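You operate a simulated robot arm through the tools that you are given. There is no shell and no other tool. Be economical: measure what you need, move in short steps, check, and stop when the job is done.

The job below is to be done with a simulated two-armed robot. You get a single attempt, and the scene is never put back.

JOB
On the top of the road side table, fold the striped cloth in half and then in half again.

The check looks at the end state, three seconds after you hand in, the way a careful person would. Anything else that was tipped, shoved, dropped, spilled or broken makes it a failure. Flat cloth is picked up by pressing the open fingertips on it (5 to 10 N) and closing them slowly along it; thin cloth reads only 2 to 8 mm in the jaws.

ROBOT AND FRAMES
Two 7-joint arms with two-finger parallel grippers on one trunk, on a base that drives. Base frame: it is fixed to the floor where the robot stands at the start and does not move with it; the origin is under the middle of the robot, x ahead of it, y to its left, z up. Readings come in cm, degrees, newtons and seconds.
The left shoulder is at the start at [7, 16.3, 109.5], the right one opposite. Places, roughly: top of the road side table [50, 10, 80]. Payload 3.43 kg a hand.
The TCP of each hand is the grasp point between the finger pads, 3.4 cm short of the fingertips. In the tool frame z runs along the fingers and y along their closing line. Largest opening 12.8 cm; finger width 2.4, thickness 1.2; the body of the gripper, 4.8 by 13 cm, starts 9.6 cm behind the TCP.
Orientation is told as [roll, pitch, yaw] about the base's x, y, z axes, in that order, counted from this pose: with the fingers straight down and closing along the base's y, the tool's x points along the base's -x, its y along +y and its z along -z.

CONTROLS
- The arms move only by the tool send_rows. It takes "left_commands", "right_commands" or both (then of equal length, played together; a hand with none holds still); each is a list of rows, each a list of 3 entries, a list of its own where there are three numbers: the turn, a rotation vector about the tool's x, y, z in degrees, then the shift along the tool's x, y, z in m, then the finger opening in m, from 0 to 0.128. In form: [[[rx, ry, rz], [dx, dy, dz], grip], ...]. A call has 1 to 10 rows; each row shifts and turns the commanded pose from where the row before left it, along the tool's axes as they then stand. Each row takes 0.2 s and may step no farther than 5 cm and 8.6 degrees from the row before; otherwise, or with a gripper value out of range, the whole call is refused. A pose out of reach is approached as far as the arm can. The call stops where the force on the tool passes 40 N (or 10 N more than at its start, if that is more) or the arm is blocked; 0.2 s more then pass. Each finger travels about 15.3 cm/s and halts on what it meets, pressing with about 22 N; the grip force reading is that of the motor and also rises with nothing between the fingers. The clock runs only during rows and for 0.2 s after the last one: add rows that do not move to give the fingers time. It gives the time, the measured TCP pose, the force on the tool (base axes), the opening and the grip force at its end, in the units of the frame above (readings bear some noise), and new pictures: "views" is both (left out), scene, wrist or none (wrist: the cameras of the hands that moved).
- Cameras (640 x 400 px; columns grow to the right, rows downward): "scene" is now at [12.33, 2.58, 130.47]; the picture's right is [0.35, -0.94, -0.00], its down [-0.70, -0.26, -0.66] and it looks along [0.62, 0.23, -0.75] (base axes); focal length 214 px, centre (320, 200). "left" rides on the left gripper at [7.6, 1.1, -16] in its tool frame; the picture's right is [-0.15, 0.99, 0.00], its down [-0.88, -0.13, -0.46] and it looks along [-0.45, -0.07, 0.89] (tool axes); focal length 234 px, centre (320, 200). "right" rides on the right gripper at [7.6, -1.1, -16] in its tool frame; the picture's right is [0.15, 0.99, 0.00], its down [-0.88, 0.13, -0.46] and it looks along [-0.45, 0.07, 0.89] (tool axes); focal length 234 px, centre (320, 200). There is no depth. A picture from a camera that has moved, and an enlarged one, comes with that camera's place and axes in the base frame and with its lens.
- move_column(by): slides the trunk up (or, below 0, down) by that many cm; the arms and the scene camera ride with it, the base frame stays. It gives what a move gives, with no picture.
- steer(legs): drives the robot by 1 to 6 legs, each [ahead, left, turn to the left] in cm, cm and degrees, along the robot's own axes; the way and the turn of a leg run together, so that a leg with both is an arc; at most 150 cm and 180 degrees a leg. The arms and the cameras ride along, it lands a little off, and it stops where it bumps. It gives what a move gives, and a new picture of the scene camera.
- turn_head(pan, tilt): turns the head with the scene camera to pan (to the left, within 86 degrees either way) and tilt (down, from -29 to 69), counted from straight ahead of the robot. It gives what a move gives, and a new picture of the scene camera.
- inspect(camera, box): a new picture of the part [left, top, right, bottom] of that camera's present view, enlarged. No time passes.
- close_job(): hands the job in; it is judged then, once.

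Work in short steps. Places have to be worked out from the pictures, the camera data and where the tool is seen: move nearer, look again, correct. Check each grasp and each placing, and mend what went wrong. You have 120 turns and 260 pictures in all, those below and enlarged ones among them. Open the grippers and draw the arms clear of the work before you hand the job in, unless the task says otherwise; then end with one line.

The tools are called after "Emit:" by a JSON object that holds its "fn" and its "kwargs". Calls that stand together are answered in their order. send_rows: Moves the arms, as the interface text tells. Its arguments: {"type":"object","properties":{"left_commands":{"type":"array","items":{"type":"array"}},"right_commands":{"type":"array","items":{"type":"array"}},"views":{"type":"string","enum":["both","scene","wrist","none"]}},"required":[]} The other tools are called the same way: move_column (by) slides the trunk up or down; steer (legs) drives the base; turn_head (pan, tilt) turns the head that bears the scene camera; inspect (camera, box) takes an enlarged picture of a part of a camera's view; close_job () hands the job in.

At the start:

```text
time: 0.0
left_tool_pos: [67.47, 25.84, 91.99]
left_ee_rot: [0.0, 0.0, 0.1]
left_force: [-0.5, -0.2, -0.4]
left_width: 12.81
left_grasp_force: 0.0
right_tool_pos: [70.01, -24.98, 99.19]
right_ee_rot: [0.1, 0.0, -0.1]
right_force: [-0.2, 0.4, -0.4]
right_width: 12.79
right_grasp_force: 0.0
trunk travel left (down, up): [-57.5, 36.5]
robot x, y, heading: [0.08, -0.02, 0.3]
head pan, tilt: [20.5, 48.4]
```

scene: 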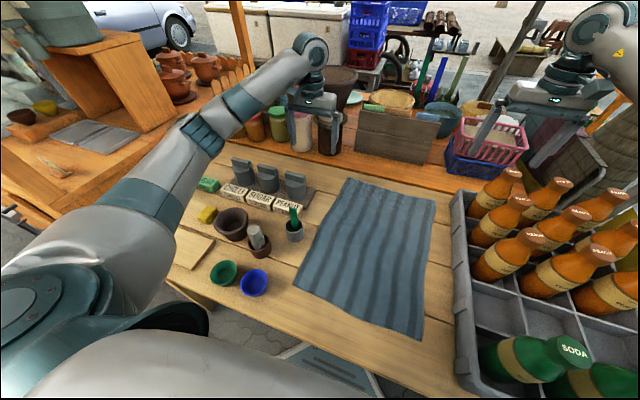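
right: 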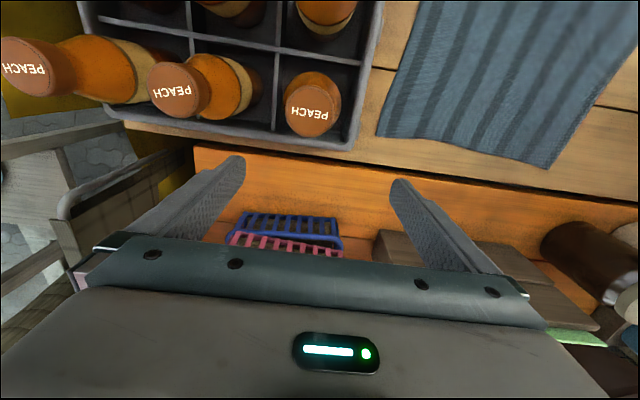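
left: 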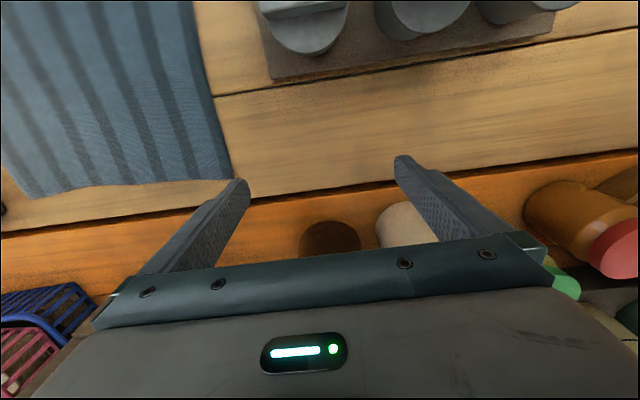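

The cloth appears to span x≈28..75 and y≈-17..15, so its near edge is inside the reach limit. I'll lift both hands and bring them inward, clear of the bottles, before backing the base up.

Emit:
{"fn": "send_rows", "kwargs": {"right_commands": [[[0, 0, 0], [0, 0, -0.03], 0.06], [[0, 0, 0], [0, 0, -0.03], 0.06], [[0, 0, 0], [0, 0, -0.03], 0.06], [[0, 0, 0], [0, 0.03, 0], 0.06], [[0, 0, 0], [0, 0.03, 0], 0.06], [[0, 0, 0], [0, 0.03, 0], 0.06], [[0, 0, 0], [0, 0.03, 0], 0.06]], "left_commands": [[[0, 0, 0], [0, 0, -0.03], 0.06], [[0, 0, 0], [0, 0, -0.03], 0.06], [[0, 0, 0], [0, 0, -0.03], 0.06], [[0, 0, 0], [0, 0, -0.03], 0.06], [[0, 0, 0], [0, -0.03, 0], 0.06], [[0, 0, 0], [0, -0.03, 0], 0.06], [[0, 0, 0], [0, -0.03, 0], 0.06]], "views": "both"}}

```text
time: 1.6
left_tool_pos: [67.34, 16.85, 103.94]
left_ee_rot: [0.1, 0.1, 0.1]
left_force: [0.4, -0.7, -0.5]
left_width: 6.02
left_grasp_force: 0.2
right_tool_pos: [70.01, -13.01, 108.22]
right_ee_rot: [0.0, 0.1, -0.1]
right_force: [-0.1, -0.2, -0.4]
right_width: 6.03
right_grasp_force: 0.0
trunk travel left (down, up): [-57.5, 36.5]
robot x, y, heading: [-0.45, 0.01, 0.1]
head pan, tilt: [20.5, 48.4]
camera scene: at [12.39, 2.59, 130.46], right [0.35, -0.94, 0.0], down [-0.7, -0.26, -0.66], along [0.62, 0.23, -0.75], focal length 214 px, centre (320, 200)
camera right: at [62.44, -14.12, 124.09], right [-0.15, 0.99, 0.0], down [0.88, 0.13, 0.45], along [0.45, 0.07, -0.89], focal length 234 px, centre (320, 200)
camera left: at [59.88, 17.93, 119.83], right [0.14, 0.99, 0.0], down [0.88, -0.13, 0.45], along [0.45, -0.07, -0.89], focal length 234 px, centre (320, 200)
```

scene: 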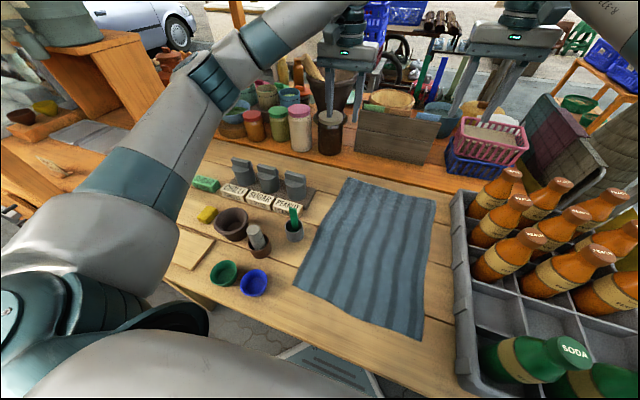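
right: 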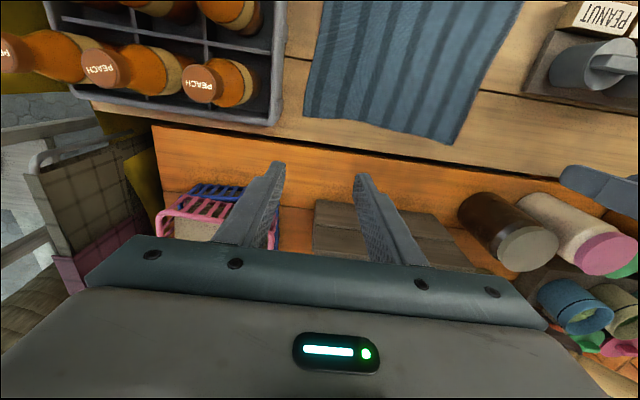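
left: 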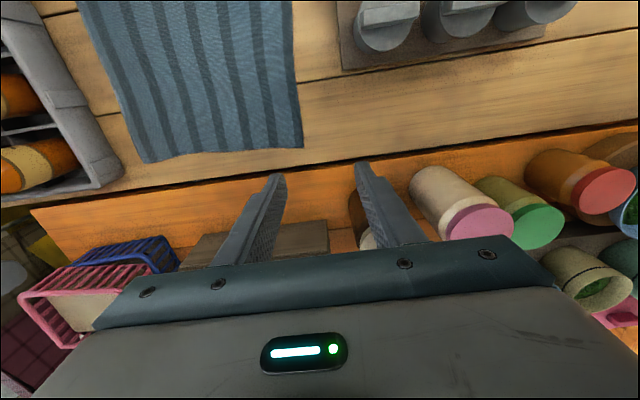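

Triangulating both wrist cameras puts the table top at z≈78, with cloth corners FL (70,13), FR (69,-16), NL (28,15) and NR (27,-14). I'll back up 12 cm to bring everything into reach.

Emit:
{"fn": "steer", "kwargs": {"legs": [[-12, 0, 0]]}}

Emit:
{"fn": "turn_head", "kwargs": {"pan": 0, "tilt": 48}}

```text
time: 2.8
left_tool_pos: [55.6, 16.95, 103.85]
left_ee_rot: [0.0, 0.2, 0.2]
left_force: [0.3, -1.1, 0.1]
left_width: 6.01
left_grasp_force: 0.0
right_tool_pos: [58.18, -12.96, 108.27]
right_ee_rot: [0.0, -0.1, 0.0]
right_force: [0.4, 0.2, 0.3]
right_width: 6.0
right_grasp_force: 0.1
trunk travel left (down, up): [-57.5, 36.5]
robot x, y, heading: [-11.47, 0.12, 0.1]
head pan, tilt: [20.5, 48.4]
camera scene: at [0.6, 2.59, 130.46], right [0.35, -0.94, 0.0], down [-0.7, -0.26, -0.66], along [0.62, 0.23, -0.75], focal length 214 px, centre (320, 200)
```

scene: 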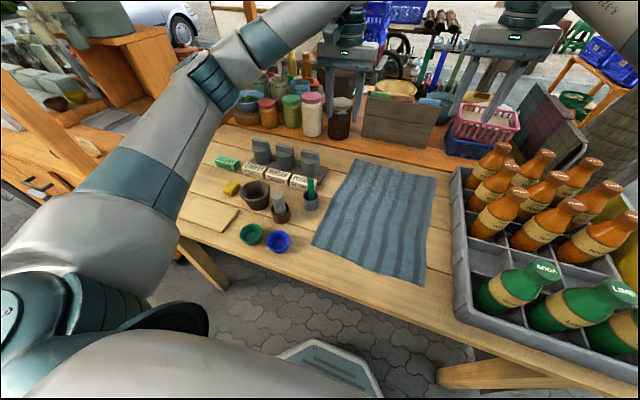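

```text
time: 3.7
left_tool_pos: [55.65, 16.91, 103.87]
left_ee_rot: [-0.1, 0.1, 0.1]
left_force: [0.2, 0.8, -0.5]
left_width: 6.0
left_grasp_force: 0.2
right_tool_pos: [58.26, -12.81, 108.25]
right_ee_rot: [0.0, 0.1, 0.1]
right_force: [0.0, -0.3, 0.6]
right_width: 5.97
right_grasp_force: 0.1
trunk travel left (down, up): [-57.5, 36.5]
robot x, y, heading: [-11.63, -0.44, -0.3]
head pan, tilt: [0.0, 48.0]
camera scene: at [1.18, -0.15, 130.51], right [0.0, -1.0, 0.0], down [-0.74, 0.0, -0.67], along [0.67, 0.0, -0.74], focal length 214 px, centre (320, 200)
```

scene: 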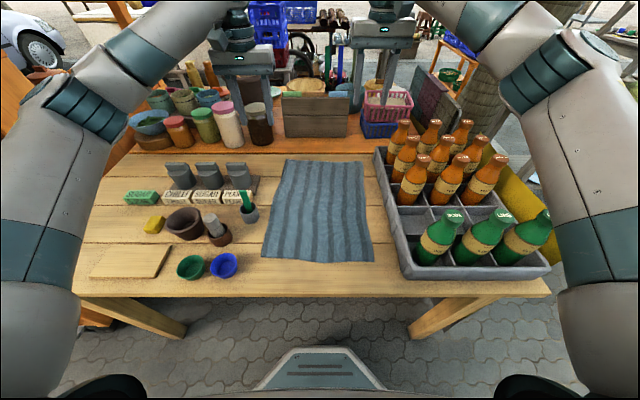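

The new view confirms the corners. I'll fold the near edge onto the far edge, so I'm bringing both hands above the near corners at z≈90 with the fingers about 4 cm open.

Emit:
{"fn": "send_rows", "kwargs": {"left_commands": [[[0, 0, 0], [0.0268, -0.0047, 0.0139], 0.05], [[0, 0, 0], [0.0268, -0.0047, 0.0139], 0.04], [[0, 0, 0], [0.0268, -0.0047, 0.0139], 0.04], [[0, 0, 0], [0.0268, -0.0047, 0.0139], 0.04], [[0, 0, 0], [0.0268, -0.0047, 0.0139], 0.04], [[0, 0, 0], [0.0268, -0.0047, 0.0139], 0.04], [[0, 0, 0], [0.0268, -0.0047, 0.0139], 0.04], [[0, 0, 0], [0.0268, -0.0047, 0.0139], 0.04], [[0, 0, 0], [0.0268, -0.0047, 0.0139], 0.04], [[0, 0, 0], [0.0268, -0.0047, 0.0139], 0.04]], "right_commands": [[[0, 0, 0], [0.03, 0.0016, 0.0183], 0.05], [[0, 0, 0], [0.03, 0.0016, 0.0183], 0.04], [[0, 0, 0], [0.03, 0.0016, 0.0183], 0.04], [[0, 0, 0], [0.03, 0.0016, 0.0183], 0.04], [[0, 0, 0], [0.03, 0.0016, 0.0183], 0.04], [[0, 0, 0], [0.03, 0.0016, 0.0183], 0.04], [[0, 0, 0], [0.03, 0.0016, 0.0183], 0.04], [[0, 0, 0], [0.03, 0.0016, 0.0183], 0.04], [[0, 0, 0], [0.03, 0.0016, 0.0183], 0.04], [[0, 0, 0], [0.03, 0.0016, 0.0183], 0.04]], "views": "both"}}

```text
time: 5.9
left_tool_pos: [28.62, 12.16, 90.2]
left_ee_rot: [0.0, 0.0, 0.1]
left_force: [-0.1, 0.2, -0.4]
left_width: 3.99
left_grasp_force: 0.0
right_tool_pos: [28.28, -11.45, 90.13]
right_ee_rot: [0.0, 0.0, 0.0]
right_force: [-0.4, 0.1, 0.2]
right_width: 3.99
right_grasp_force: 0.1
trunk travel left (down, up): [-57.5, 36.5]
robot x, y, heading: [-11.99, -0.23, 0.2]
head pan, tilt: [0.0, 48.0]
camera scene: at [1.08, -0.19, 130.53], right [0.0, -1.0, 0.0], down [-0.74, 0.0, -0.67], along [0.67, 0.0, -0.74], focal length 214 px, centre (320, 200)
camera right: at [20.74, -12.63, 105.93], right [-0.15, 0.99, 0.0], down [0.88, 0.13, 0.46], along [0.45, 0.07, -0.89], focal length 234 px, centre (320, 200)
camera left: at [21.17, 13.23, 106.13], right [0.14, 0.99, 0.0], down [0.88, -0.13, 0.45], along [0.45, -0.07, -0.89], focal length 234 px, centre (320, 200)
```

scene: 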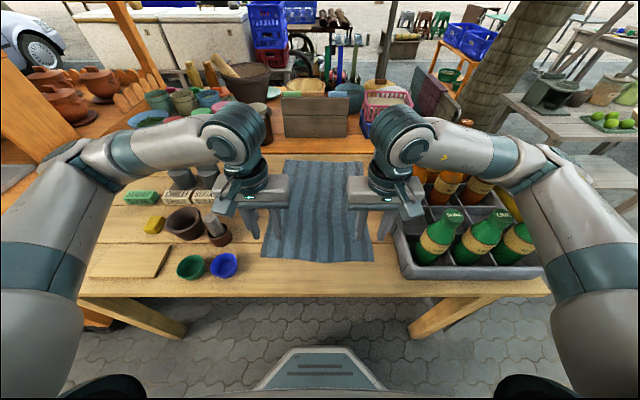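
right: 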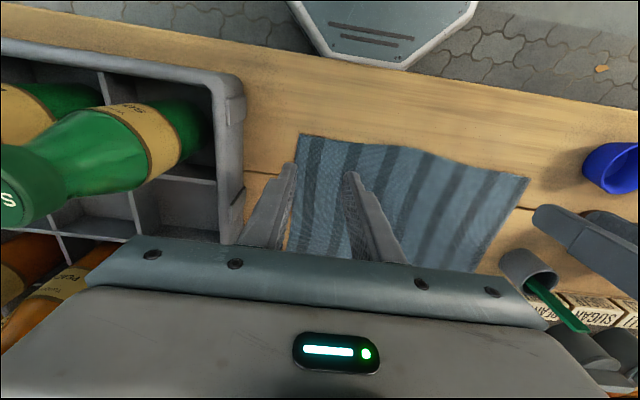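
left: 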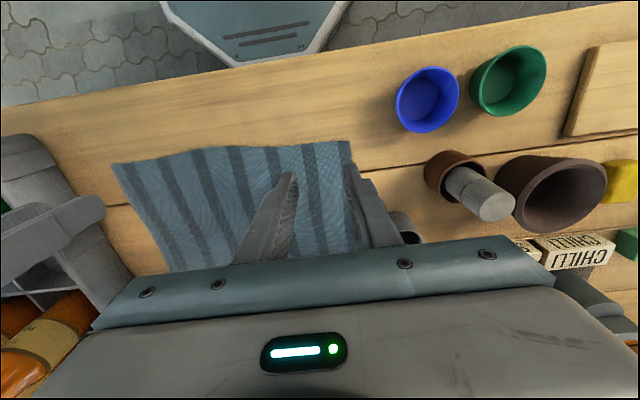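

The corners refine to NL (28.0,15.6) and NR (26.5,-13.8) at z≈78. I'll align the hands and come down to just above the cloth.

Emit:
{"fn": "send_rows", "kwargs": {"left_commands": [[[0, 0, 0], [-0.004, 0.006, 0.015], 0.04], [[0, 0, 0], [0, 0, 0.02], 0.04], [[0, 0, 0], [0, 0, 0.02], 0.04], [[0, 0, 0], [0, 0, 0.02], 0.04], [[0, 0, 0], [0, 0, 0.004], 0.04], [[0, 0, 0], [0, 0, 0], 0.04]], "right_commands": [[[0, 0, 0], [0.007, 0.003, 0.015], 0.04], [[0, 0, 0], [0, 0, 0.02], 0.04], [[0, 0, 0], [0, 0, 0.02], 0.04], [[0, 0, 0], [0, 0, 0.02], 0.04], [[0, 0, 0], [0, 0, 0.004], 0.04], [[0, 0, 0], [0, 0, 0], 0.04]], "views": "wrist"}}

```text
time: 7.3
left_tool_pos: [27.28, 13.6, 83.5]
left_ee_rot: [-1.0, -1.2, -0.1]
left_force: [-0.2, 0.1, -1.0]
left_width: 3.99
left_grasp_force: 0.1
right_tool_pos: [26.71, -10.46, 85.26]
right_ee_rot: [-1.0, -3.3, -0.6]
right_force: [-0.4, -0.1, -0.9]
right_width: 3.99
right_grasp_force: 0.0
trunk travel left (down, up): [-57.5, 36.5]
robot x, y, heading: [-11.84, -0.41, -0.3]
head pan, tilt: [0.0, 48.0]
camera right: at [18.12, -11.32, 100.55], right [-0.14, 0.99, -0.03], down [0.85, 0.13, 0.51], along [0.5, 0.05, -0.86], focal length 234 px, centre (320, 200)
camera left: at [19.46, 14.99, 99.21], right [0.15, 0.99, -0.01], down [0.87, -0.13, 0.48], along [0.47, -0.08, -0.88], focal length 234 px, centre (320, 200)
```

right: 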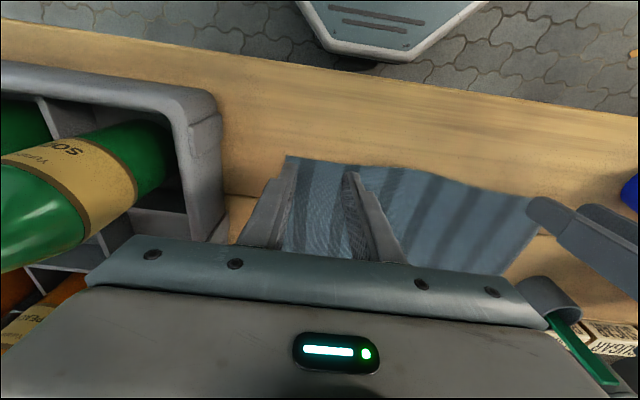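
left: 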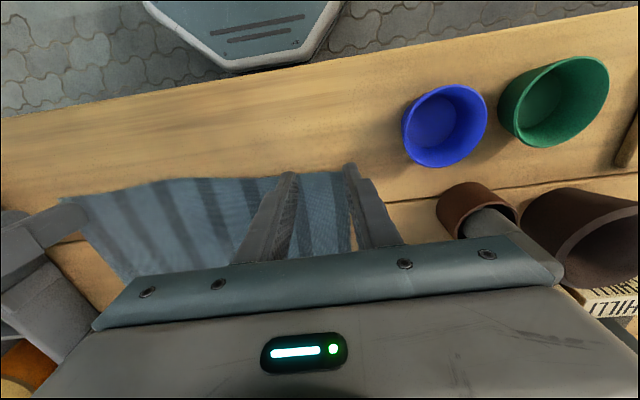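

Both arms hit their inner reach limit, with the poses sagging and tilted. I'll lift, then back the base up another 5 cm.

Emit:
{"fn": "send_rows", "kwargs": {"left_commands": [[[0, 0, 0], [0, 0, -0.02], 0.04], [[0, 0, 0], [0, 0, -0.02], 0.04], [[0, 0, 0], [0, 0, -0.02], 0.04], [[0, 0, 0], [0, 0, -0.005], 0.04], [[0, 0, 0], [0, 0, 0], 0.04]], "right_commands": [[[0, 0, 0], [0, 0, -0.02], 0.04], [[0, 0, 0], [0, 0, -0.02], 0.04], [[0, 0, 0], [0, 0, -0.02], 0.04], [[0, 0, 0], [0, 0, -0.005], 0.04], [[0, 0, 0], [0, 0, 0], 0.04]], "views": "none"}}

Emit:
{"fn": "steer", "kwargs": {"legs": [[-5, 0, 0]]}}

```text
time: 8.5
left_tool_pos: [28.98, 12.9, 88.71]
left_ee_rot: [0.1, 0.1, 0.1]
left_force: [-0.3, 0.6, -0.9]
left_width: 4.0
left_grasp_force: 0.1
right_tool_pos: [27.47, -10.93, 88.44]
right_ee_rot: [0.0, 0.1, 0.1]
right_force: [0.0, -0.7, -0.6]
right_width: 3.98
right_grasp_force: 0.2
trunk travel left (down, up): [-57.5, 36.5]
robot x, y, heading: [-11.92, 0.2, 0.1]
head pan, tilt: [0.0, 48.0]
```

```text
time: 9.4
left_tool_pos: [23.96, 12.88, 88.64]
left_ee_rot: [0.1, -0.1, 0.1]
left_force: [0.5, -0.1, 0.2]
left_width: 3.99
left_grasp_force: 0.0
right_tool_pos: [22.5, -11.05, 88.78]
right_ee_rot: [0.1, 0.0, 0.1]
right_force: [0.0, 0.5, 0.2]
right_width: 3.99
right_grasp_force: 0.0
trunk travel left (down, up): [-57.5, 36.5]
robot x, y, heading: [-16.69, 0.01, 0.0]
head pan, tilt: [0.0, 48.0]
camera scene: at [-4.01, -0.18, 130.52], right [0.0, -1.0, 0.0], down [-0.74, 0.0, -0.67], along [0.67, 0.0, -0.74], focal length 214 px, centre (320, 200)
```

scene: 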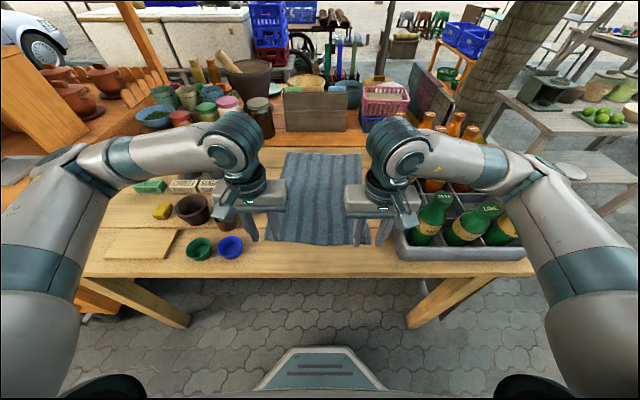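

I'm moving 5 cm forward to the corners and down to z≈82.6.

Emit:
{"fn": "send_rows", "kwargs": {"left_commands": [[[0, 0, 0], [-0.025, 0, 0], 0.04], [[0, 0, 0], [-0.025, 0, 0], 0.04], [[0, 0, 0], [0, 0, 0.02], 0.04], [[0, 0, 0], [0, 0, 0.02], 0.04], [[0, 0, 0], [0, 0, 0.02], 0.04], [[0, 0, 0], [0, 0, 0], 0.04]], "right_commands": [[[0, 0, 0], [-0.025, 0, 0], 0.04], [[0, 0, 0], [-0.025, 0, 0], 0.04], [[0, 0, 0], [0, 0, 0.02], 0.04], [[0, 0, 0], [0, 0, 0.02], 0.04], [[0, 0, 0], [0, 0, 0.02], 0.04], [[0, 0, 0], [0, 0, 0], 0.04]], "views": "wrist"}}

```text
time: 10.8
left_tool_pos: [29.02, 12.92, 82.71]
left_ee_rot: [0.0, 0.0, 0.2]
left_force: [0.6, 0.3, 0.2]
left_width: 4.0
left_grasp_force: 0.1
right_tool_pos: [27.62, -11.09, 82.76]
right_ee_rot: [0.0, -0.1, 0.0]
right_force: [0.1, -0.1, 0.4]
right_width: 4.0
right_grasp_force: 0.1
trunk travel left (down, up): [-57.5, 36.5]
robot x, y, heading: [-16.49, -0.18, 0.0]
head pan, tilt: [0.0, 48.0]
camera right: at [20.07, -12.26, 98.67], right [-0.15, 0.99, 0.0], down [0.88, 0.13, 0.46], along [0.45, 0.07, -0.89], focal length 234 px, centre (320, 200)
camera left: at [21.5, 14.0, 98.65], right [0.14, 0.99, 0.0], down [0.88, -0.13, 0.46], along [0.45, -0.07, -0.89], focal length 234 px, centre (320, 200)
```

right: 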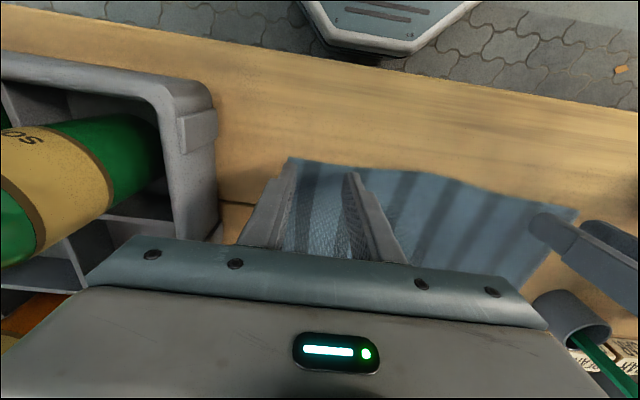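
left: 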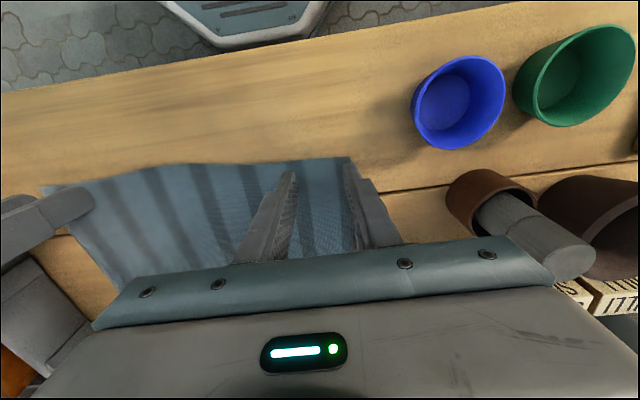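

The fingertips are about 1.3 cm over the cloth, well placed at both corners. I'll lower gently and read the forces.

Emit:
{"fn": "send_rows", "kwargs": {"left_commands": [[[0, 0, 0], [0, 0, 0.004], 0.04], [[0, 0, 0], [0, 0, 0.003], 0.04], [[0, 0, 0], [0, 0, 0.003], 0.04], [[0, 0, 0], [0, 0, 0], 0.04]], "right_commands": [[[0, 0, 0], [0, 0, 0.004], 0.04], [[0, 0, 0], [0, 0, 0.003], 0.04], [[0, 0, 0], [0, 0, 0.003], 0.04], [[0, 0, 0], [0, 0, 0], 0.04]], "views": "none"}}

```text
time: 11.8
left_tool_pos: [28.75, 12.96, 81.77]
left_ee_rot: [-0.1, -0.3, 0.1]
left_force: [0.1, -0.3, -0.3]
left_width: 3.97
left_grasp_force: 0.2
right_tool_pos: [27.59, -10.94, 82.43]
right_ee_rot: [-0.1, -0.8, -0.1]
right_force: [-0.7, -0.4, 0.8]
right_width: 3.97
right_grasp_force: 0.1
trunk travel left (down, up): [-57.5, 36.5]
robot x, y, heading: [-16.62, 0.11, 0.1]
head pan, tilt: [0.0, 48.0]
```

The right arm is at its inner limit again, with z stalled, the tool tilted and no force. Raising the trunk 10 cm unfolds the arms and costs little far reach; then I'll lower the hands again.

Emit:
{"fn": "move_column", "kwargs": {"by": 10}}

Emit:
{"fn": "send_rows", "kwargs": {"left_commands": [[[0, 0, 0], [0, 0, 0.02], 0.04], [[0, 0, 0], [0, 0, 0.02], 0.04], [[0, 0, 0], [0, 0, 0.02], 0.04], [[0, 0, 0], [0, 0, 0.02], 0.04], [[0, 0, 0], [0, 0, 0.01], 0.04], [[0, 0, 0], [0, 0, 0], 0.04]], "right_commands": [[[0, 0, 0], [0, 0, 0.02], 0.04], [[0, 0, 0], [0, 0, 0.02], 0.04], [[0, 0, 0], [0, 0, 0.02], 0.04], [[0, 0, 0], [0, 0, 0.02], 0.04], [[0, 0, 0], [0, 0, 0.01], 0.04], [[0, 0, 0], [0, 0, 0], 0.04]], "views": "none"}}

```text
time: 13.1
left_tool_pos: [29.07, 12.91, 91.63]
left_ee_rot: [0.0, 0.1, 0.1]
left_force: [-0.2, 0.0, 0.3]
left_width: 4.0
left_grasp_force: 0.1
right_tool_pos: [27.66, -11.02, 91.59]
right_ee_rot: [0.0, 0.1, 0.0]
right_force: [-0.5, 0.2, -0.6]
right_width: 4.0
right_grasp_force: 0.1
trunk travel left (down, up): [-67.5, 26.5]
robot x, y, heading: [-16.44, -0.23, 0.2]
head pan, tilt: [0.0, 48.0]
```

```text
time: 14.5
left_tool_pos: [28.97, 12.91, 82.66]
left_ee_rot: [-0.1, 0.0, 0.0]
left_force: [-0.1, -0.7, -0.3]
left_width: 4.0
left_grasp_force: 0.1
right_tool_pos: [27.71, -11.05, 82.55]
right_ee_rot: [0.0, 0.0, -0.1]
right_force: [-0.3, -0.4, 0.2]
right_width: 3.99
right_grasp_force: 0.1
trunk travel left (down, up): [-67.5, 26.5]
robot x, y, heading: [-16.47, -0.41, -0.0]
head pan, tilt: [0.0, 48.0]
```

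The poses now track exactly. I'm continuing down in small steps.

Emit:
{"fn": "send_rows", "kwargs": {"left_commands": [[[0, 0, 0], [0, 0, 0.003], 0.04], [[0, 0, 0], [0, 0, 0.003], 0.04], [[0, 0, 0], [0, 0, 0.003], 0.04], [[0, 0, 0], [0, 0, 0], 0.04]], "right_commands": [[[0, 0, 0], [0, 0, 0.003], 0.04], [[0, 0, 0], [0, 0, 0.003], 0.04], [[0, 0, 0], [0, 0, 0.003], 0.04], [[0, 0, 0], [0, 0, 0], 0.04]], "views": "none"}}

```text
time: 15.5
left_tool_pos: [29.01, 12.98, 81.87]
left_ee_rot: [-0.1, 0.1, 0.0]
left_force: [0.0, 0.5, -0.2]
left_width: 3.99
left_grasp_force: 0.0
right_tool_pos: [27.66, -11.14, 81.93]
right_ee_rot: [0.1, 0.1, 0.0]
right_force: [0.1, 0.5, 0.6]
right_width: 3.99
right_grasp_force: 0.0
trunk travel left (down, up): [-67.5, 26.5]
robot x, y, heading: [-16.82, -0.27, 0.1]
head pan, tilt: [0.0, 48.0]
```

No contact yet, so I'm lowering further.

Emit:
{"fn": "send_rows", "kwargs": {"left_commands": [[[0, 0, 0], [0, 0, 0.002], 0.04], [[0, 0, 0], [0, 0, 0.002], 0.04], [[0, 0, 0], [0, 0, 0], 0.04]], "right_commands": [[[0, 0, 0], [0, 0, 0.002], 0.04], [[0, 0, 0], [0, 0, 0.002], 0.04], [[0, 0, 0], [0, 0, 0], 0.04]], "views": "none"}}

```text
time: 16.3
left_tool_pos: [29.0, 12.97, 81.52]
left_ee_rot: [0.0, -0.1, 0.3]
left_force: [1.8, 3.6, 17.7]
left_width: 3.96
left_grasp_force: 0.1
right_tool_pos: [27.65, -10.99, 81.54]
right_ee_rot: [0.0, -0.1, 0.0]
right_force: [1.1, -0.3, 5.5]
right_width: 3.99
right_grasp_force: 0.0
trunk travel left (down, up): [-67.5, 26.5]
robot x, y, heading: [-16.84, -0.17, 0.1]
head pan, tilt: [0.0, 48.0]
```

Contact: left 17.7 N is a little hard and right 5.5 N is good. I'll ease the left and close both slowly.

Emit:
{"fn": "send_rows", "kwargs": {"left_commands": [[[0, 0, 0], [0, 0, -0.0008], 0.04], [[0, 0, 0], [0, 0, 0], 0.035], [[0, 0, 0], [0, 0, 0], 0.03], [[0, 0, 0], [0, 0, 0], 0.025], [[0, 0, 0], [0, 0, 0], 0.02], [[0, 0, 0], [0, 0, 0], 0.015], [[0, 0, 0], [0, 0, 0], 0.01], [[0, 0, 0], [0, 0, 0], 0.005], [[0, 0, 0], [0, 0, 0], 0.0], [[0, 0, 0], [0, 0, 0], 0.0]], "right_commands": [[[0, 0, 0], [0, 0, 0.0002], 0.04], [[0, 0, 0], [0, 0, 0], 0.035], [[0, 0, 0], [0, 0, 0], 0.03], [[0, 0, 0], [0, 0, 0], 0.025], [[0, 0, 0], [0, 0, 0], 0.02], [[0, 0, 0], [0, 0, 0], 0.015], [[0, 0, 0], [0, 0, 0], 0.01], [[0, 0, 0], [0, 0, 0], 0.005], [[0, 0, 0], [0, 0, 0], 0.0], [[0, 0, 0], [0, 0, 0], 0.0]], "views": "wrist"}}

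```text
time: 18.5
left_tool_pos: [28.84, 12.67, 81.64]
left_ee_rot: [0.1, 0.0, 0.0]
left_force: [0.2, 0.1, 18.5]
left_width: 0.0
left_grasp_force: 22.3
right_tool_pos: [27.52, -11.16, 81.6]
right_ee_rot: [0.1, -0.1, -0.1]
right_force: [1.3, -1.7, 20.0]
right_width: 0.0
right_grasp_force: 21.7
trunk travel left (down, up): [-67.5, 26.5]
robot x, y, heading: [-16.82, -0.06, 0.0]
head pan, tilt: [0.0, 48.0]
camera right: at [19.85, -12.23, 97.41], right [-0.15, 0.99, 0.0], down [0.88, 0.13, 0.46], along [0.45, 0.07, -0.89], focal length 234 px, centre (320, 200)
camera left: at [21.28, 13.91, 97.43], right [0.14, 0.99, 0.0], down [0.88, -0.13, 0.46], along [0.45, -0.07, -0.89], focal length 234 px, centre (320, 200)
```

right: 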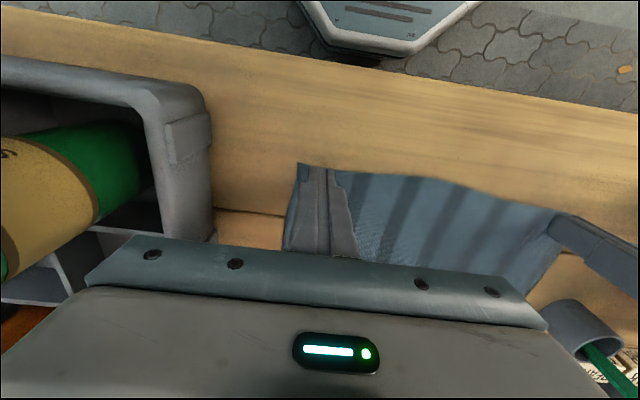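
left: 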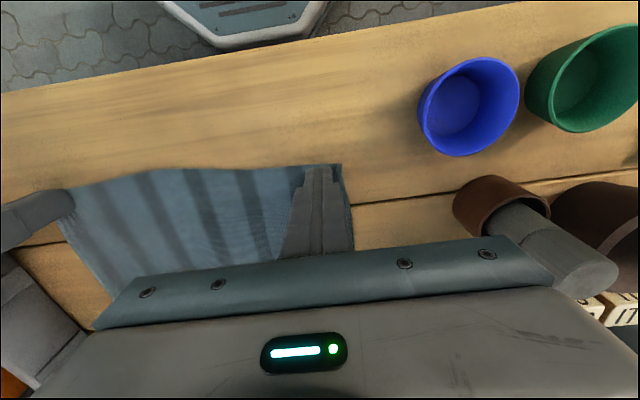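

Both widths read 0.0, so the fingers slid over the cloth. I'll lift, reopen, and retry with slower closing and lighter pressure, using a different opening on each hand to learn what works.

Emit:
{"fn": "send_rows", "kwargs": {"left_commands": [[[0, 0, 0], [0, 0, -0.01], 0.0], [[0, 0, 0], [0, 0, 0], 0.03], [[0, 0, 0], [0, 0, 0], 0.03], [[0, 0, 0], [0, 0, 0.006], 0.03], [[0, 0, 0], [0, 0, 0.0035], 0.03], [[0, 0, 0], [0, 0, 0], 0.03]], "right_commands": [[[0, 0, 0], [0, 0.01, -0.01], 0.0], [[0, 0, 0], [0, 0, 0], 0.06], [[0, 0, 0], [0, 0, 0], 0.06], [[0, 0, 0], [0, 0, 0.006], 0.06], [[0, 0, 0], [0, 0, 0.0035], 0.06], [[0, 0, 0], [0, 0, 0], 0.06]], "views": "none"}}

```text
time: 19.9
left_tool_pos: [29.1, 12.69, 81.6]
left_ee_rot: [0.0, -0.1, 0.2]
left_force: [-0.6, 2.5, 11.1]
left_width: 3.03
left_grasp_force: 0.1
right_tool_pos: [27.61, -9.85, 81.5]
right_ee_rot: [0.1, -0.2, 0.0]
right_force: [0.8, -0.1, 4.3]
right_width: 5.97
right_grasp_force: 0.2
trunk travel left (down, up): [-67.5, 26.5]
robot x, y, heading: [-16.68, -0.19, 0.1]
head pan, tilt: [0.0, 48.0]
```

Pressure is in range, about 11 N left and 4 N right. I'll close slowly partway and look for a ridge.

Emit:
{"fn": "send_rows", "kwargs": {"left_commands": [[[0, 0, 0], [0, 0, 0], 0.028], [[0, 0, 0], [0, 0, 0], 0.026], [[0, 0, 0], [0, 0, 0], 0.024], [[0, 0, 0], [0, 0, 0], 0.022], [[0, 0, 0], [0, 0, 0], 0.02], [[0, 0, 0], [0, 0, 0], 0.018], [[0, 0, 0], [0, 0, 0], 0.016], [[0, 0, 0], [0, 0, 0], 0.014], [[0, 0, 0], [0, 0, 0], 0.012], [[0, 0, 0], [0, 0, 0], 0.01]], "right_commands": [[[0, 0, 0], [0, 0, 0], 0.057], [[0, 0, 0], [0, 0, 0], 0.054], [[0, 0, 0], [0, 0, 0], 0.051], [[0, 0, 0], [0, 0, 0], 0.048], [[0, 0, 0], [0, 0, 0], 0.045], [[0, 0, 0], [0, 0, 0], 0.042], [[0, 0, 0], [0, 0, 0], 0.039], [[0, 0, 0], [0, 0, 0], 0.036], [[0, 0, 0], [0, 0, 0], 0.033], [[0, 0, 0], [0, 0, 0], 0.03]], "views": "wrist"}}

```text
time: 22.1
left_tool_pos: [29.03, 12.73, 81.6]
left_ee_rot: [-0.1, -0.1, 0.2]
left_force: [1.1, -0.2, 20.3]
left_width: 0.79
left_grasp_force: 0.1
right_tool_pos: [27.56, -10.02, 81.57]
right_ee_rot: [0.1, 0.0, 0.0]
right_force: [0.0, -2.0, 5.7]
right_width: 2.9
right_grasp_force: 0.1
trunk travel left (down, up): [-67.5, 26.5]
robot x, y, heading: [-16.51, -0.06, 0.1]
head pan, tilt: [0.0, 48.0]
camera right: at [19.91, -11.29, 97.44], right [-0.15, 0.99, 0.0], down [0.88, 0.13, 0.46], along [0.45, 0.07, -0.89], focal length 234 px, centre (320, 200)
camera left: at [21.38, 13.82, 97.43], right [0.14, 0.99, 0.0], down [0.88, -0.13, 0.46], along [0.45, -0.07, -0.89], focal length 234 px, centre (320, 200)
```

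right: 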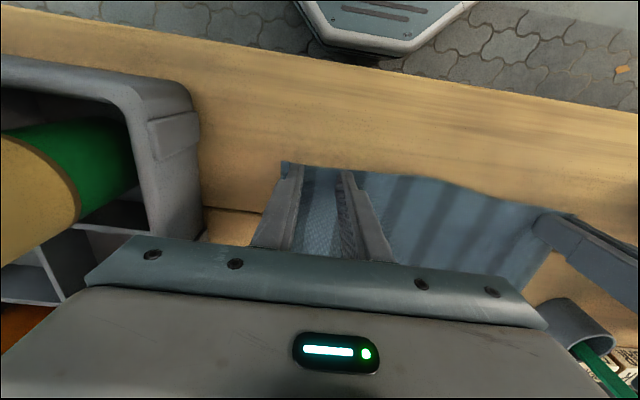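
left: 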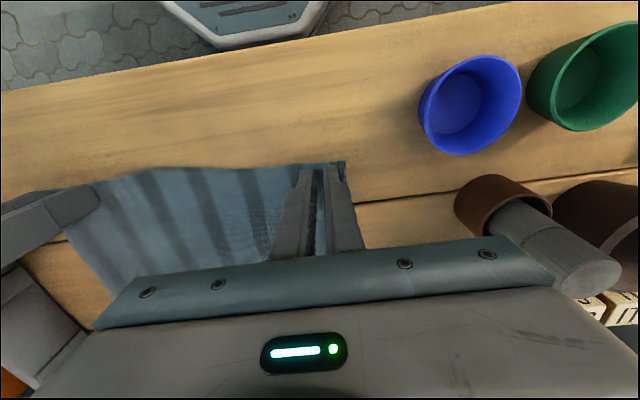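

I'm zooming in between the fingers to see whether the cloth is ridging.

Emit:
{"fn": "inspect", "kwargs": {"camera": "right", "box": [230, 140, 430, 265]}}

Emit:
{"fn": "inspect", "kwargs": {"camera": "left", "box": [230, 140, 430, 265]}}

```text
3.20 times, centred on (330, 202) of right
camera zoom: at [19.91, -11.29, 97.44], right [-0.15, 0.99, 0.0], down [0.88, 0.13, 0.46], along [0.45, 0.07, -0.89], focal length 749 px, centre (288, 192)
```

zoom: 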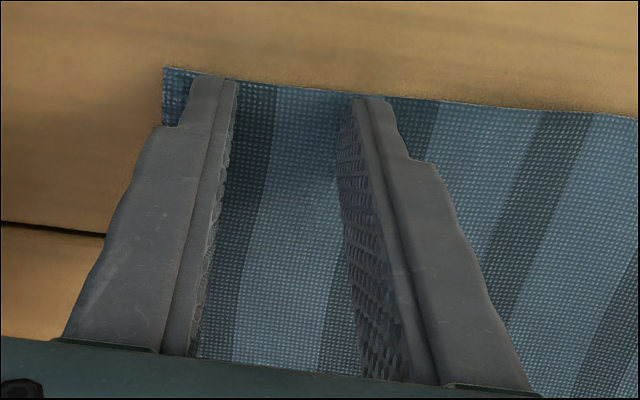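

```text
3.20 times, centred on (330, 202) of left
camera zoom: at [21.38, 13.82, 97.43], right [0.14, 0.99, 0.0], down [0.88, -0.13, 0.46], along [0.45, -0.07, -0.89], focal length 749 px, centre (288, 192)
```

zoom: 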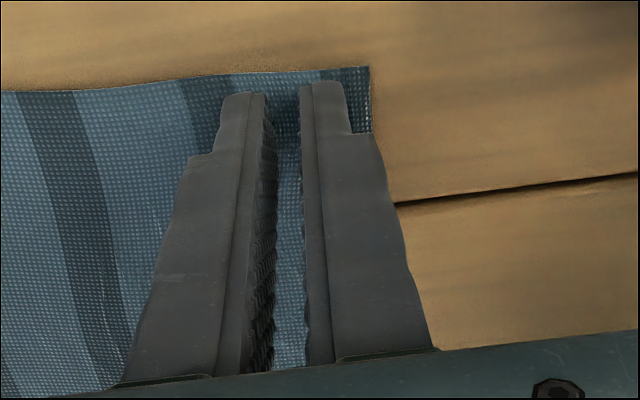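

There's no clear ridge yet. I'll finish both closings very slowly and read the widths.

Emit:
{"fn": "send_rows", "kwargs": {"left_commands": [[[0, 0, 0], [0, 0, 0], 0.009], [[0, 0, 0], [0, 0, 0], 0.008], [[0, 0, 0], [0, 0, 0], 0.007], [[0, 0, 0], [0, 0, 0], 0.006], [[0, 0, 0], [0, 0, 0], 0.005], [[0, 0, 0], [0, 0, 0], 0.004], [[0, 0, 0], [0, 0, 0], 0.003], [[0, 0, 0], [0, 0, 0], 0.002], [[0, 0, 0], [0, 0, 0], 0.0], [[0, 0, 0], [0, 0, 0], 0.0]], "right_commands": [[[0, 0, 0], [0, 0, 0.0003], 0.027], [[0, 0, 0], [0, 0, 0], 0.024], [[0, 0, 0], [0, 0, 0], 0.021], [[0, 0, 0], [0, 0, 0], 0.018], [[0, 0, 0], [0, 0, 0], 0.015], [[0, 0, 0], [0, 0, 0], 0.012], [[0, 0, 0], [0, 0, 0], 0.009], [[0, 0, 0], [0, 0, 0], 0.006], [[0, 0, 0], [0, 0, 0], 0.003], [[0, 0, 0], [0, 0, 0], 0.0]], "views": "wrist"}}

```text
time: 24.3
left_tool_pos: [28.86, 12.77, 81.63]
left_ee_rot: [0.0, 0.0, 0.1]
left_force: [1.2, 0.6, 15.9]
left_width: 0.01
left_grasp_force: 22.1
right_tool_pos: [27.48, -10.22, 81.55]
right_ee_rot: [-0.1, 0.0, 0.0]
right_force: [1.2, -2.1, 23.5]
right_width: 0.0
right_grasp_force: 21.9
trunk travel left (down, up): [-67.5, 26.5]
robot x, y, heading: [-16.58, 0.19, -0.2]
head pan, tilt: [0.0, 48.0]
camera right: at [19.83, -11.24, 97.41], right [-0.15, 0.99, 0.0], down [0.88, 0.13, 0.46], along [0.45, 0.07, -0.89], focal length 234 px, centre (320, 200)
camera left: at [21.33, 13.85, 97.43], right [0.14, 0.99, 0.0], down [0.88, -0.13, 0.46], along [0.45, -0.07, -0.89], focal length 234 px, centre (320, 200)
```

right: 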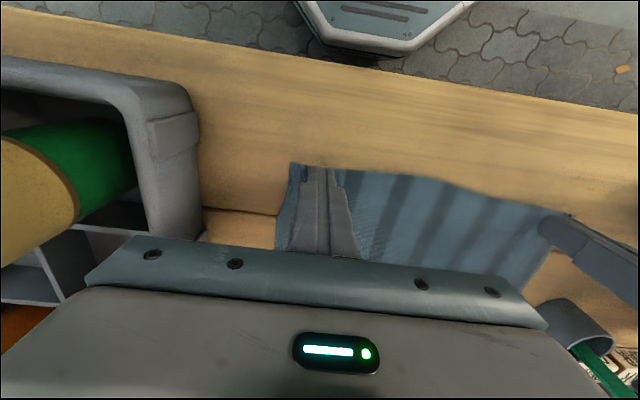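
left: 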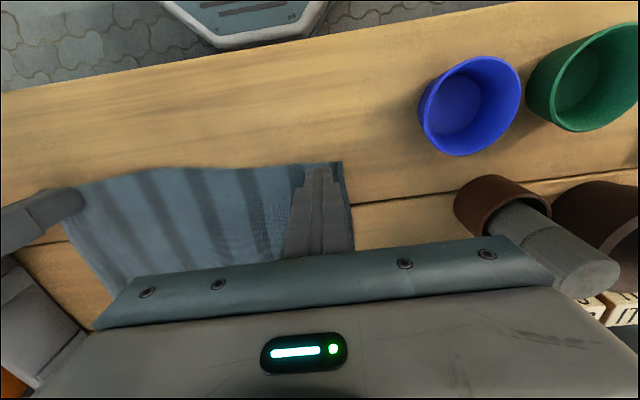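

Pure bunching slides over the cloth. New approach: straddle the free side edge at each corner, with the outer finger on the bare table and the inner finger on the cloth, so closing turns the edge up between the pads.

Emit:
{"fn": "send_rows", "kwargs": {"left_commands": [[[0, 0, 0], [0, 0, -0.01], 0.0], [[0, 0, 0], [0, 0.01, 0], 0.046], [[0, 0, 0], [0, 0.006, 0], 0.046], [[0, 0, 0], [0, 0, 0], 0.046]], "right_commands": [[[0, 0, 0], [0, 0, -0.01], 0.0], [[0, 0, 0], [0, -0.018, 0], 0.046], [[0, 0, 0], [0, -0.01, 0], 0.046], [[0, 0, 0], [0, 0, 0], 0.046]], "views": "wrist"}}

```text
time: 25.3
left_tool_pos: [28.95, 14.42, 82.51]
left_ee_rot: [0.0, 0.1, 0.0]
left_force: [0.1, -0.4, 0.5]
left_width: 4.62
left_grasp_force: 0.1
right_tool_pos: [27.58, -12.95, 82.43]
right_ee_rot: [0.0, 0.0, 0.0]
right_force: [-0.8, -1.1, -0.3]
right_width: 4.62
right_grasp_force: 0.0
trunk travel left (down, up): [-67.5, 26.5]
robot x, y, heading: [-16.6, -0.2, -0.0]
head pan, tilt: [0.0, 48.0]
camera right: at [20.02, -14.09, 98.35], right [-0.15, 0.99, 0.0], down [0.88, 0.13, 0.45], along [0.45, 0.07, -0.89], focal length 234 px, centre (320, 200)
camera left: at [21.4, 15.54, 98.37], right [0.14, 0.99, 0.0], down [0.88, -0.13, 0.45], along [0.45, -0.07, -0.89], focal length 234 px, centre (320, 200)
```

right: 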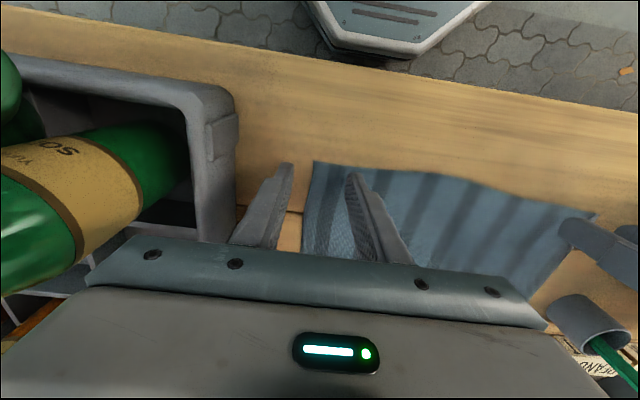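
left: 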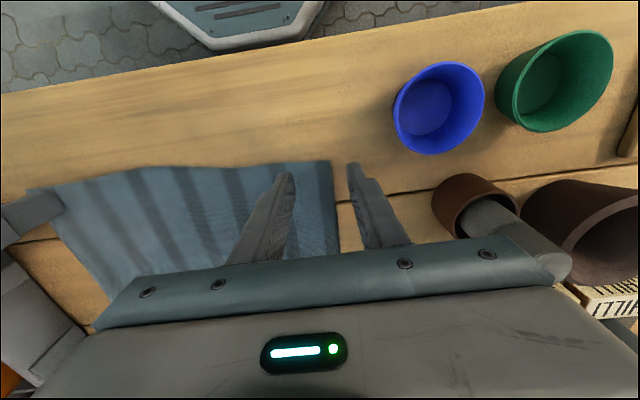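

Both hands straddle the side edges nicely. I'll press down lightly.

Emit:
{"fn": "send_rows", "kwargs": {"left_commands": [[[0, 0, 0], [0, 0, 0.006], 0.046], [[0, 0, 0], [0, 0, 0.004], 0.046], [[0, 0, 0], [0, 0, 0.0], 0.046]], "right_commands": [[[0, 0, 0], [0, 0, 0.006], 0.046], [[0, 0, 0], [0, 0, 0.004], 0.046], [[0, 0, 0], [0, 0, 0.0], 0.046]], "views": "none"}}

```text
time: 26.1
left_tool_pos: [28.95, 14.46, 81.59]
left_ee_rot: [-0.1, -0.2, 0.1]
left_force: [2.2, 1.4, 7.3]
left_width: 4.54
left_grasp_force: 0.1
right_tool_pos: [27.49, -12.82, 81.51]
right_ee_rot: [0.2, -0.1, 0.0]
right_force: [1.1, -0.6, 11.8]
right_width: 4.58
right_grasp_force: 0.0
trunk travel left (down, up): [-67.5, 26.5]
robot x, y, heading: [-16.57, 0.01, 0.2]
head pan, tilt: [0.0, 48.0]
```

Forces are about 7 N and 12 N, which is fine. I'm closing slowly partway, then looking.

Emit:
{"fn": "send_rows", "kwargs": {"left_commands": [[[0, 0, 0], [0, 0, 0], 0.042], [[0, 0, 0], [0, 0, 0], 0.038], [[0, 0, 0], [0, 0, 0], 0.034], [[0, 0, 0], [0, 0, 0], 0.03], [[0, 0, 0], [0, 0, 0], 0.026], [[0, 0, 0], [0, 0, 0], 0.022], [[0, 0, 0], [0, 0, 0], 0.019], [[0, 0, 0], [0, 0, 0], 0.016], [[0, 0, 0], [0, 0, 0], 0.013], [[0, 0, 0], [0, 0, 0], 0.01]], "right_commands": [[[0, 0, 0], [0, 0, 0], 0.042], [[0, 0, 0], [0, 0, 0], 0.038], [[0, 0, 0], [0, 0, 0], 0.034], [[0, 0, 0], [0, 0, 0], 0.03], [[0, 0, 0], [0, 0, 0], 0.026], [[0, 0, 0], [0, 0, 0], 0.022], [[0, 0, 0], [0, 0, 0], 0.019], [[0, 0, 0], [0, 0, 0], 0.016], [[0, 0, 0], [0, 0, 0], 0.013], [[0, 0, 0], [0, 0, 0], 0.01]], "views": "none"}}

Emit:
{"fn": "inspect", "kwargs": {"camera": "right", "box": [230, 140, 430, 265]}}

Emit:
{"fn": "inspect", "kwargs": {"camera": "left", "box": [230, 140, 430, 265]}}

```text
time: 28.3
left_tool_pos: [28.81, 14.41, 81.61]
left_ee_rot: [0.0, -0.1, 0.1]
left_force: [0.8, -1.8, 9.6]
left_width: 1.08
left_grasp_force: 0.6
right_tool_pos: [27.39, -12.91, 81.51]
right_ee_rot: [-0.1, -0.1, 0.0]
right_force: [-0.1, 3.0, 23.9]
right_width: 0.96
right_grasp_force: 0.1
trunk travel left (down, up): [-67.5, 26.5]
robot x, y, heading: [-16.74, -0.13, -0.2]
head pan, tilt: [0.0, 48.0]
```

```text
3.20 times, centred on (330, 202) of right
camera zoom: at [19.84, -14.01, 97.41], right [-0.15, 0.99, 0.0], down [0.88, 0.13, 0.46], along [0.45, 0.07, -0.89], focal length 749 px, centre (288, 192)
```

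zoom: 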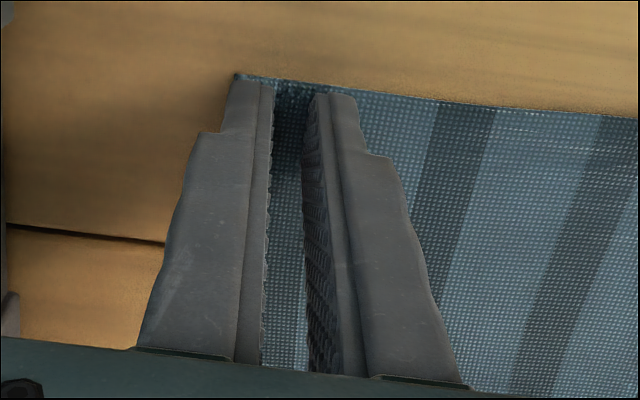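

```text
3.20 times, centred on (330, 202) of left
camera zoom: at [21.25, 15.59, 97.44], right [0.14, 0.99, 0.0], down [0.88, -0.13, 0.46], along [0.45, -0.07, -0.89], focal length 749 px, centre (288, 192)
```

zoom: 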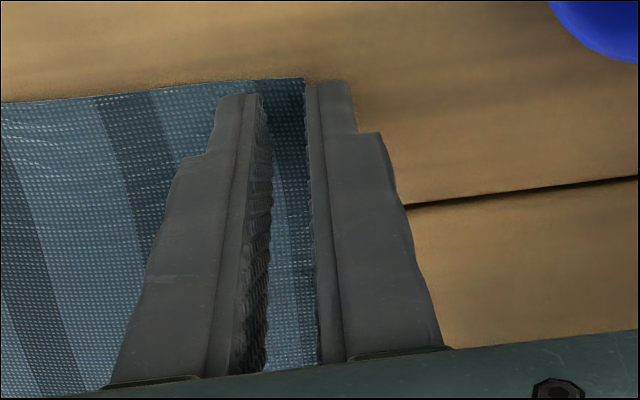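

The left hand has the edge against the outer pad, while the right outer finger seems to have ridden onto the cloth. I'll finish closing and read the widths.

Emit:
{"fn": "send_rows", "kwargs": {"left_commands": [[[0, 0, 0], [0, 0, 0], 0.008], [[0, 0, 0], [0, 0, 0], 0.006], [[0, 0, 0], [0, 0, 0], 0.004], [[0, 0, 0], [0, 0, 0], 0.002], [[0, 0, 0], [0, 0, 0], 0.0], [[0, 0, 0], [0, 0, 0], 0.0]], "right_commands": [[[0, 0, 0], [0, 0, 0], 0.008], [[0, 0, 0], [0, 0, 0], 0.006], [[0, 0, 0], [0, 0, 0], 0.004], [[0, 0, 0], [0, 0, 0], 0.002], [[0, 0, 0], [0, 0, 0], 0.0], [[0, 0, 0], [0, 0, 0], 0.0]], "views": "none"}}

Emit:
{"fn": "inspect", "kwargs": {"camera": "left", "box": [230, 140, 430, 265]}}

```text
time: 29.7
left_tool_pos: [28.82, 14.52, 81.55]
left_ee_rot: [-0.1, 0.0, 0.1]
left_force: [0.3, -2.1, 8.9]
left_width: 0.0
left_grasp_force: 22.1
right_tool_pos: [27.44, -12.8, 81.62]
right_ee_rot: [0.0, -0.1, 0.2]
right_force: [0.7, 6.2, 24.3]
right_width: 0.0
right_grasp_force: 22.3
trunk travel left (down, up): [-67.5, 26.5]
robot x, y, heading: [-16.57, -0.27, 0.1]
head pan, tilt: [0.0, 48.0]
```

```text
3.20 times, centred on (330, 202) of left
camera zoom: at [21.24, 15.62, 97.43], right [0.14, 0.99, 0.0], down [0.88, -0.13, 0.46], along [0.45, -0.07, -0.89], focal length 749 px, centre (288, 192)
```

zoom: 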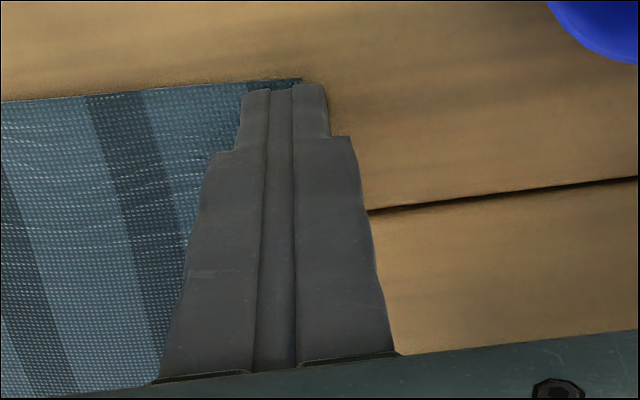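

Still nothing between the pads. I'll lift and look at the cloth's state before choosing another method.

Emit:
{"fn": "send_rows", "kwargs": {"left_commands": [[[0, 0, 0], [0, 0, -0.02], 0.0], [[0, 0, 0], [0, 0, -0.02], 0.03], [[0, 0, 0], [0, 0, 0], 0.06]], "right_commands": [[[0, 0, 0], [0, 0, -0.02], 0.0], [[0, 0, 0], [0, 0, -0.02], 0.03], [[0, 0, 0], [0, 0, 0], 0.06]], "views": "wrist"}}

```text
time: 30.5
left_tool_pos: [29.13, 14.52, 85.45]
left_ee_rot: [0.0, 0.1, 0.1]
left_force: [0.8, -0.7, 0.1]
left_width: 6.0
left_grasp_force: 0.0
right_tool_pos: [27.74, -12.97, 85.31]
right_ee_rot: [0.0, 0.2, 0.1]
right_force: [1.1, -0.1, 0.0]
right_width: 6.01
right_grasp_force: 0.0
trunk travel left (down, up): [-67.5, 26.5]
robot x, y, heading: [-16.94, -0.09, 0.4]
head pan, tilt: [0.0, 48.0]
camera right: at [20.14, -14.08, 101.29], right [-0.15, 0.99, 0.0], down [0.88, 0.13, 0.45], along [0.45, 0.07, -0.89], focal length 234 px, centre (320, 200)
camera left: at [21.54, 15.54, 101.3], right [0.14, 0.99, 0.0], down [0.88, -0.13, 0.45], along [0.45, -0.06, -0.89], focal length 234 px, centre (320, 200)
```

right: 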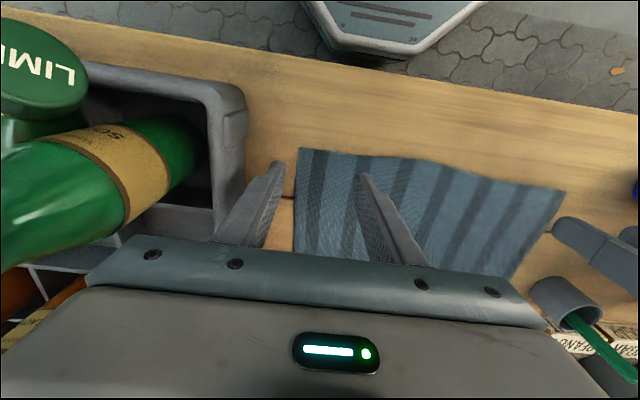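
left: 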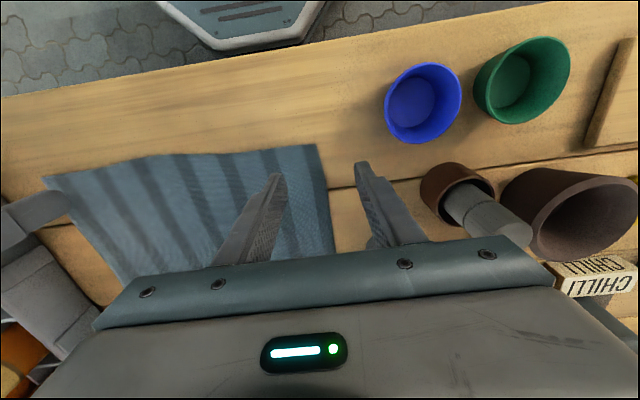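

The cloth relaxed flat and wasn't picked up. I'll retry with both fingers on the cloth, 3 cm apart, at about 8 N, closing at 1 mm per row.

Emit:
{"fn": "send_rows", "kwargs": {"left_commands": [[[0, 0, 0], [0, -0.011, 0.01], 0.03], [[0, 0, 0], [0, -0.011, 0.015], 0.03], [[0, 0, 0], [0, 0, 0.01], 0.03], [[0, 0, 0], [0, 0, 0.004], 0.03], [[0, 0, 0], [0, 0, 0.001], 0.03], [[0, 0, 0], [0, 0, 0], 0.03]], "right_commands": [[[0, 0, 0], [0, 0.01, 0.01], 0.03], [[0, 0, 0], [0, 0.01, 0.015], 0.03], [[0, 0, 0], [0, 0, 0.01], 0.03], [[0, 0, 0], [0, 0, 0.004], 0.03], [[0, 0, 0], [0, 0, 0.0005], 0.03], [[0, 0, 0], [0, 0, 0], 0.03]], "views": "none"}}

```text
time: 31.9
left_tool_pos: [29.05, 12.26, 81.6]
left_ee_rot: [0.0, -0.2, 0.2]
left_force: [0.4, -0.3, 9.9]
left_width: 2.98
left_grasp_force: 0.0
right_tool_pos: [27.49, -10.94, 81.53]
right_ee_rot: [0.0, -0.1, -0.1]
right_force: [1.8, -0.6, 5.1]
right_width: 3.0
right_grasp_force: 0.2
trunk travel left (down, up): [-67.5, 26.5]
robot x, y, heading: [-16.78, -0.24, -0.1]
head pan, tilt: [0.0, 48.0]
```

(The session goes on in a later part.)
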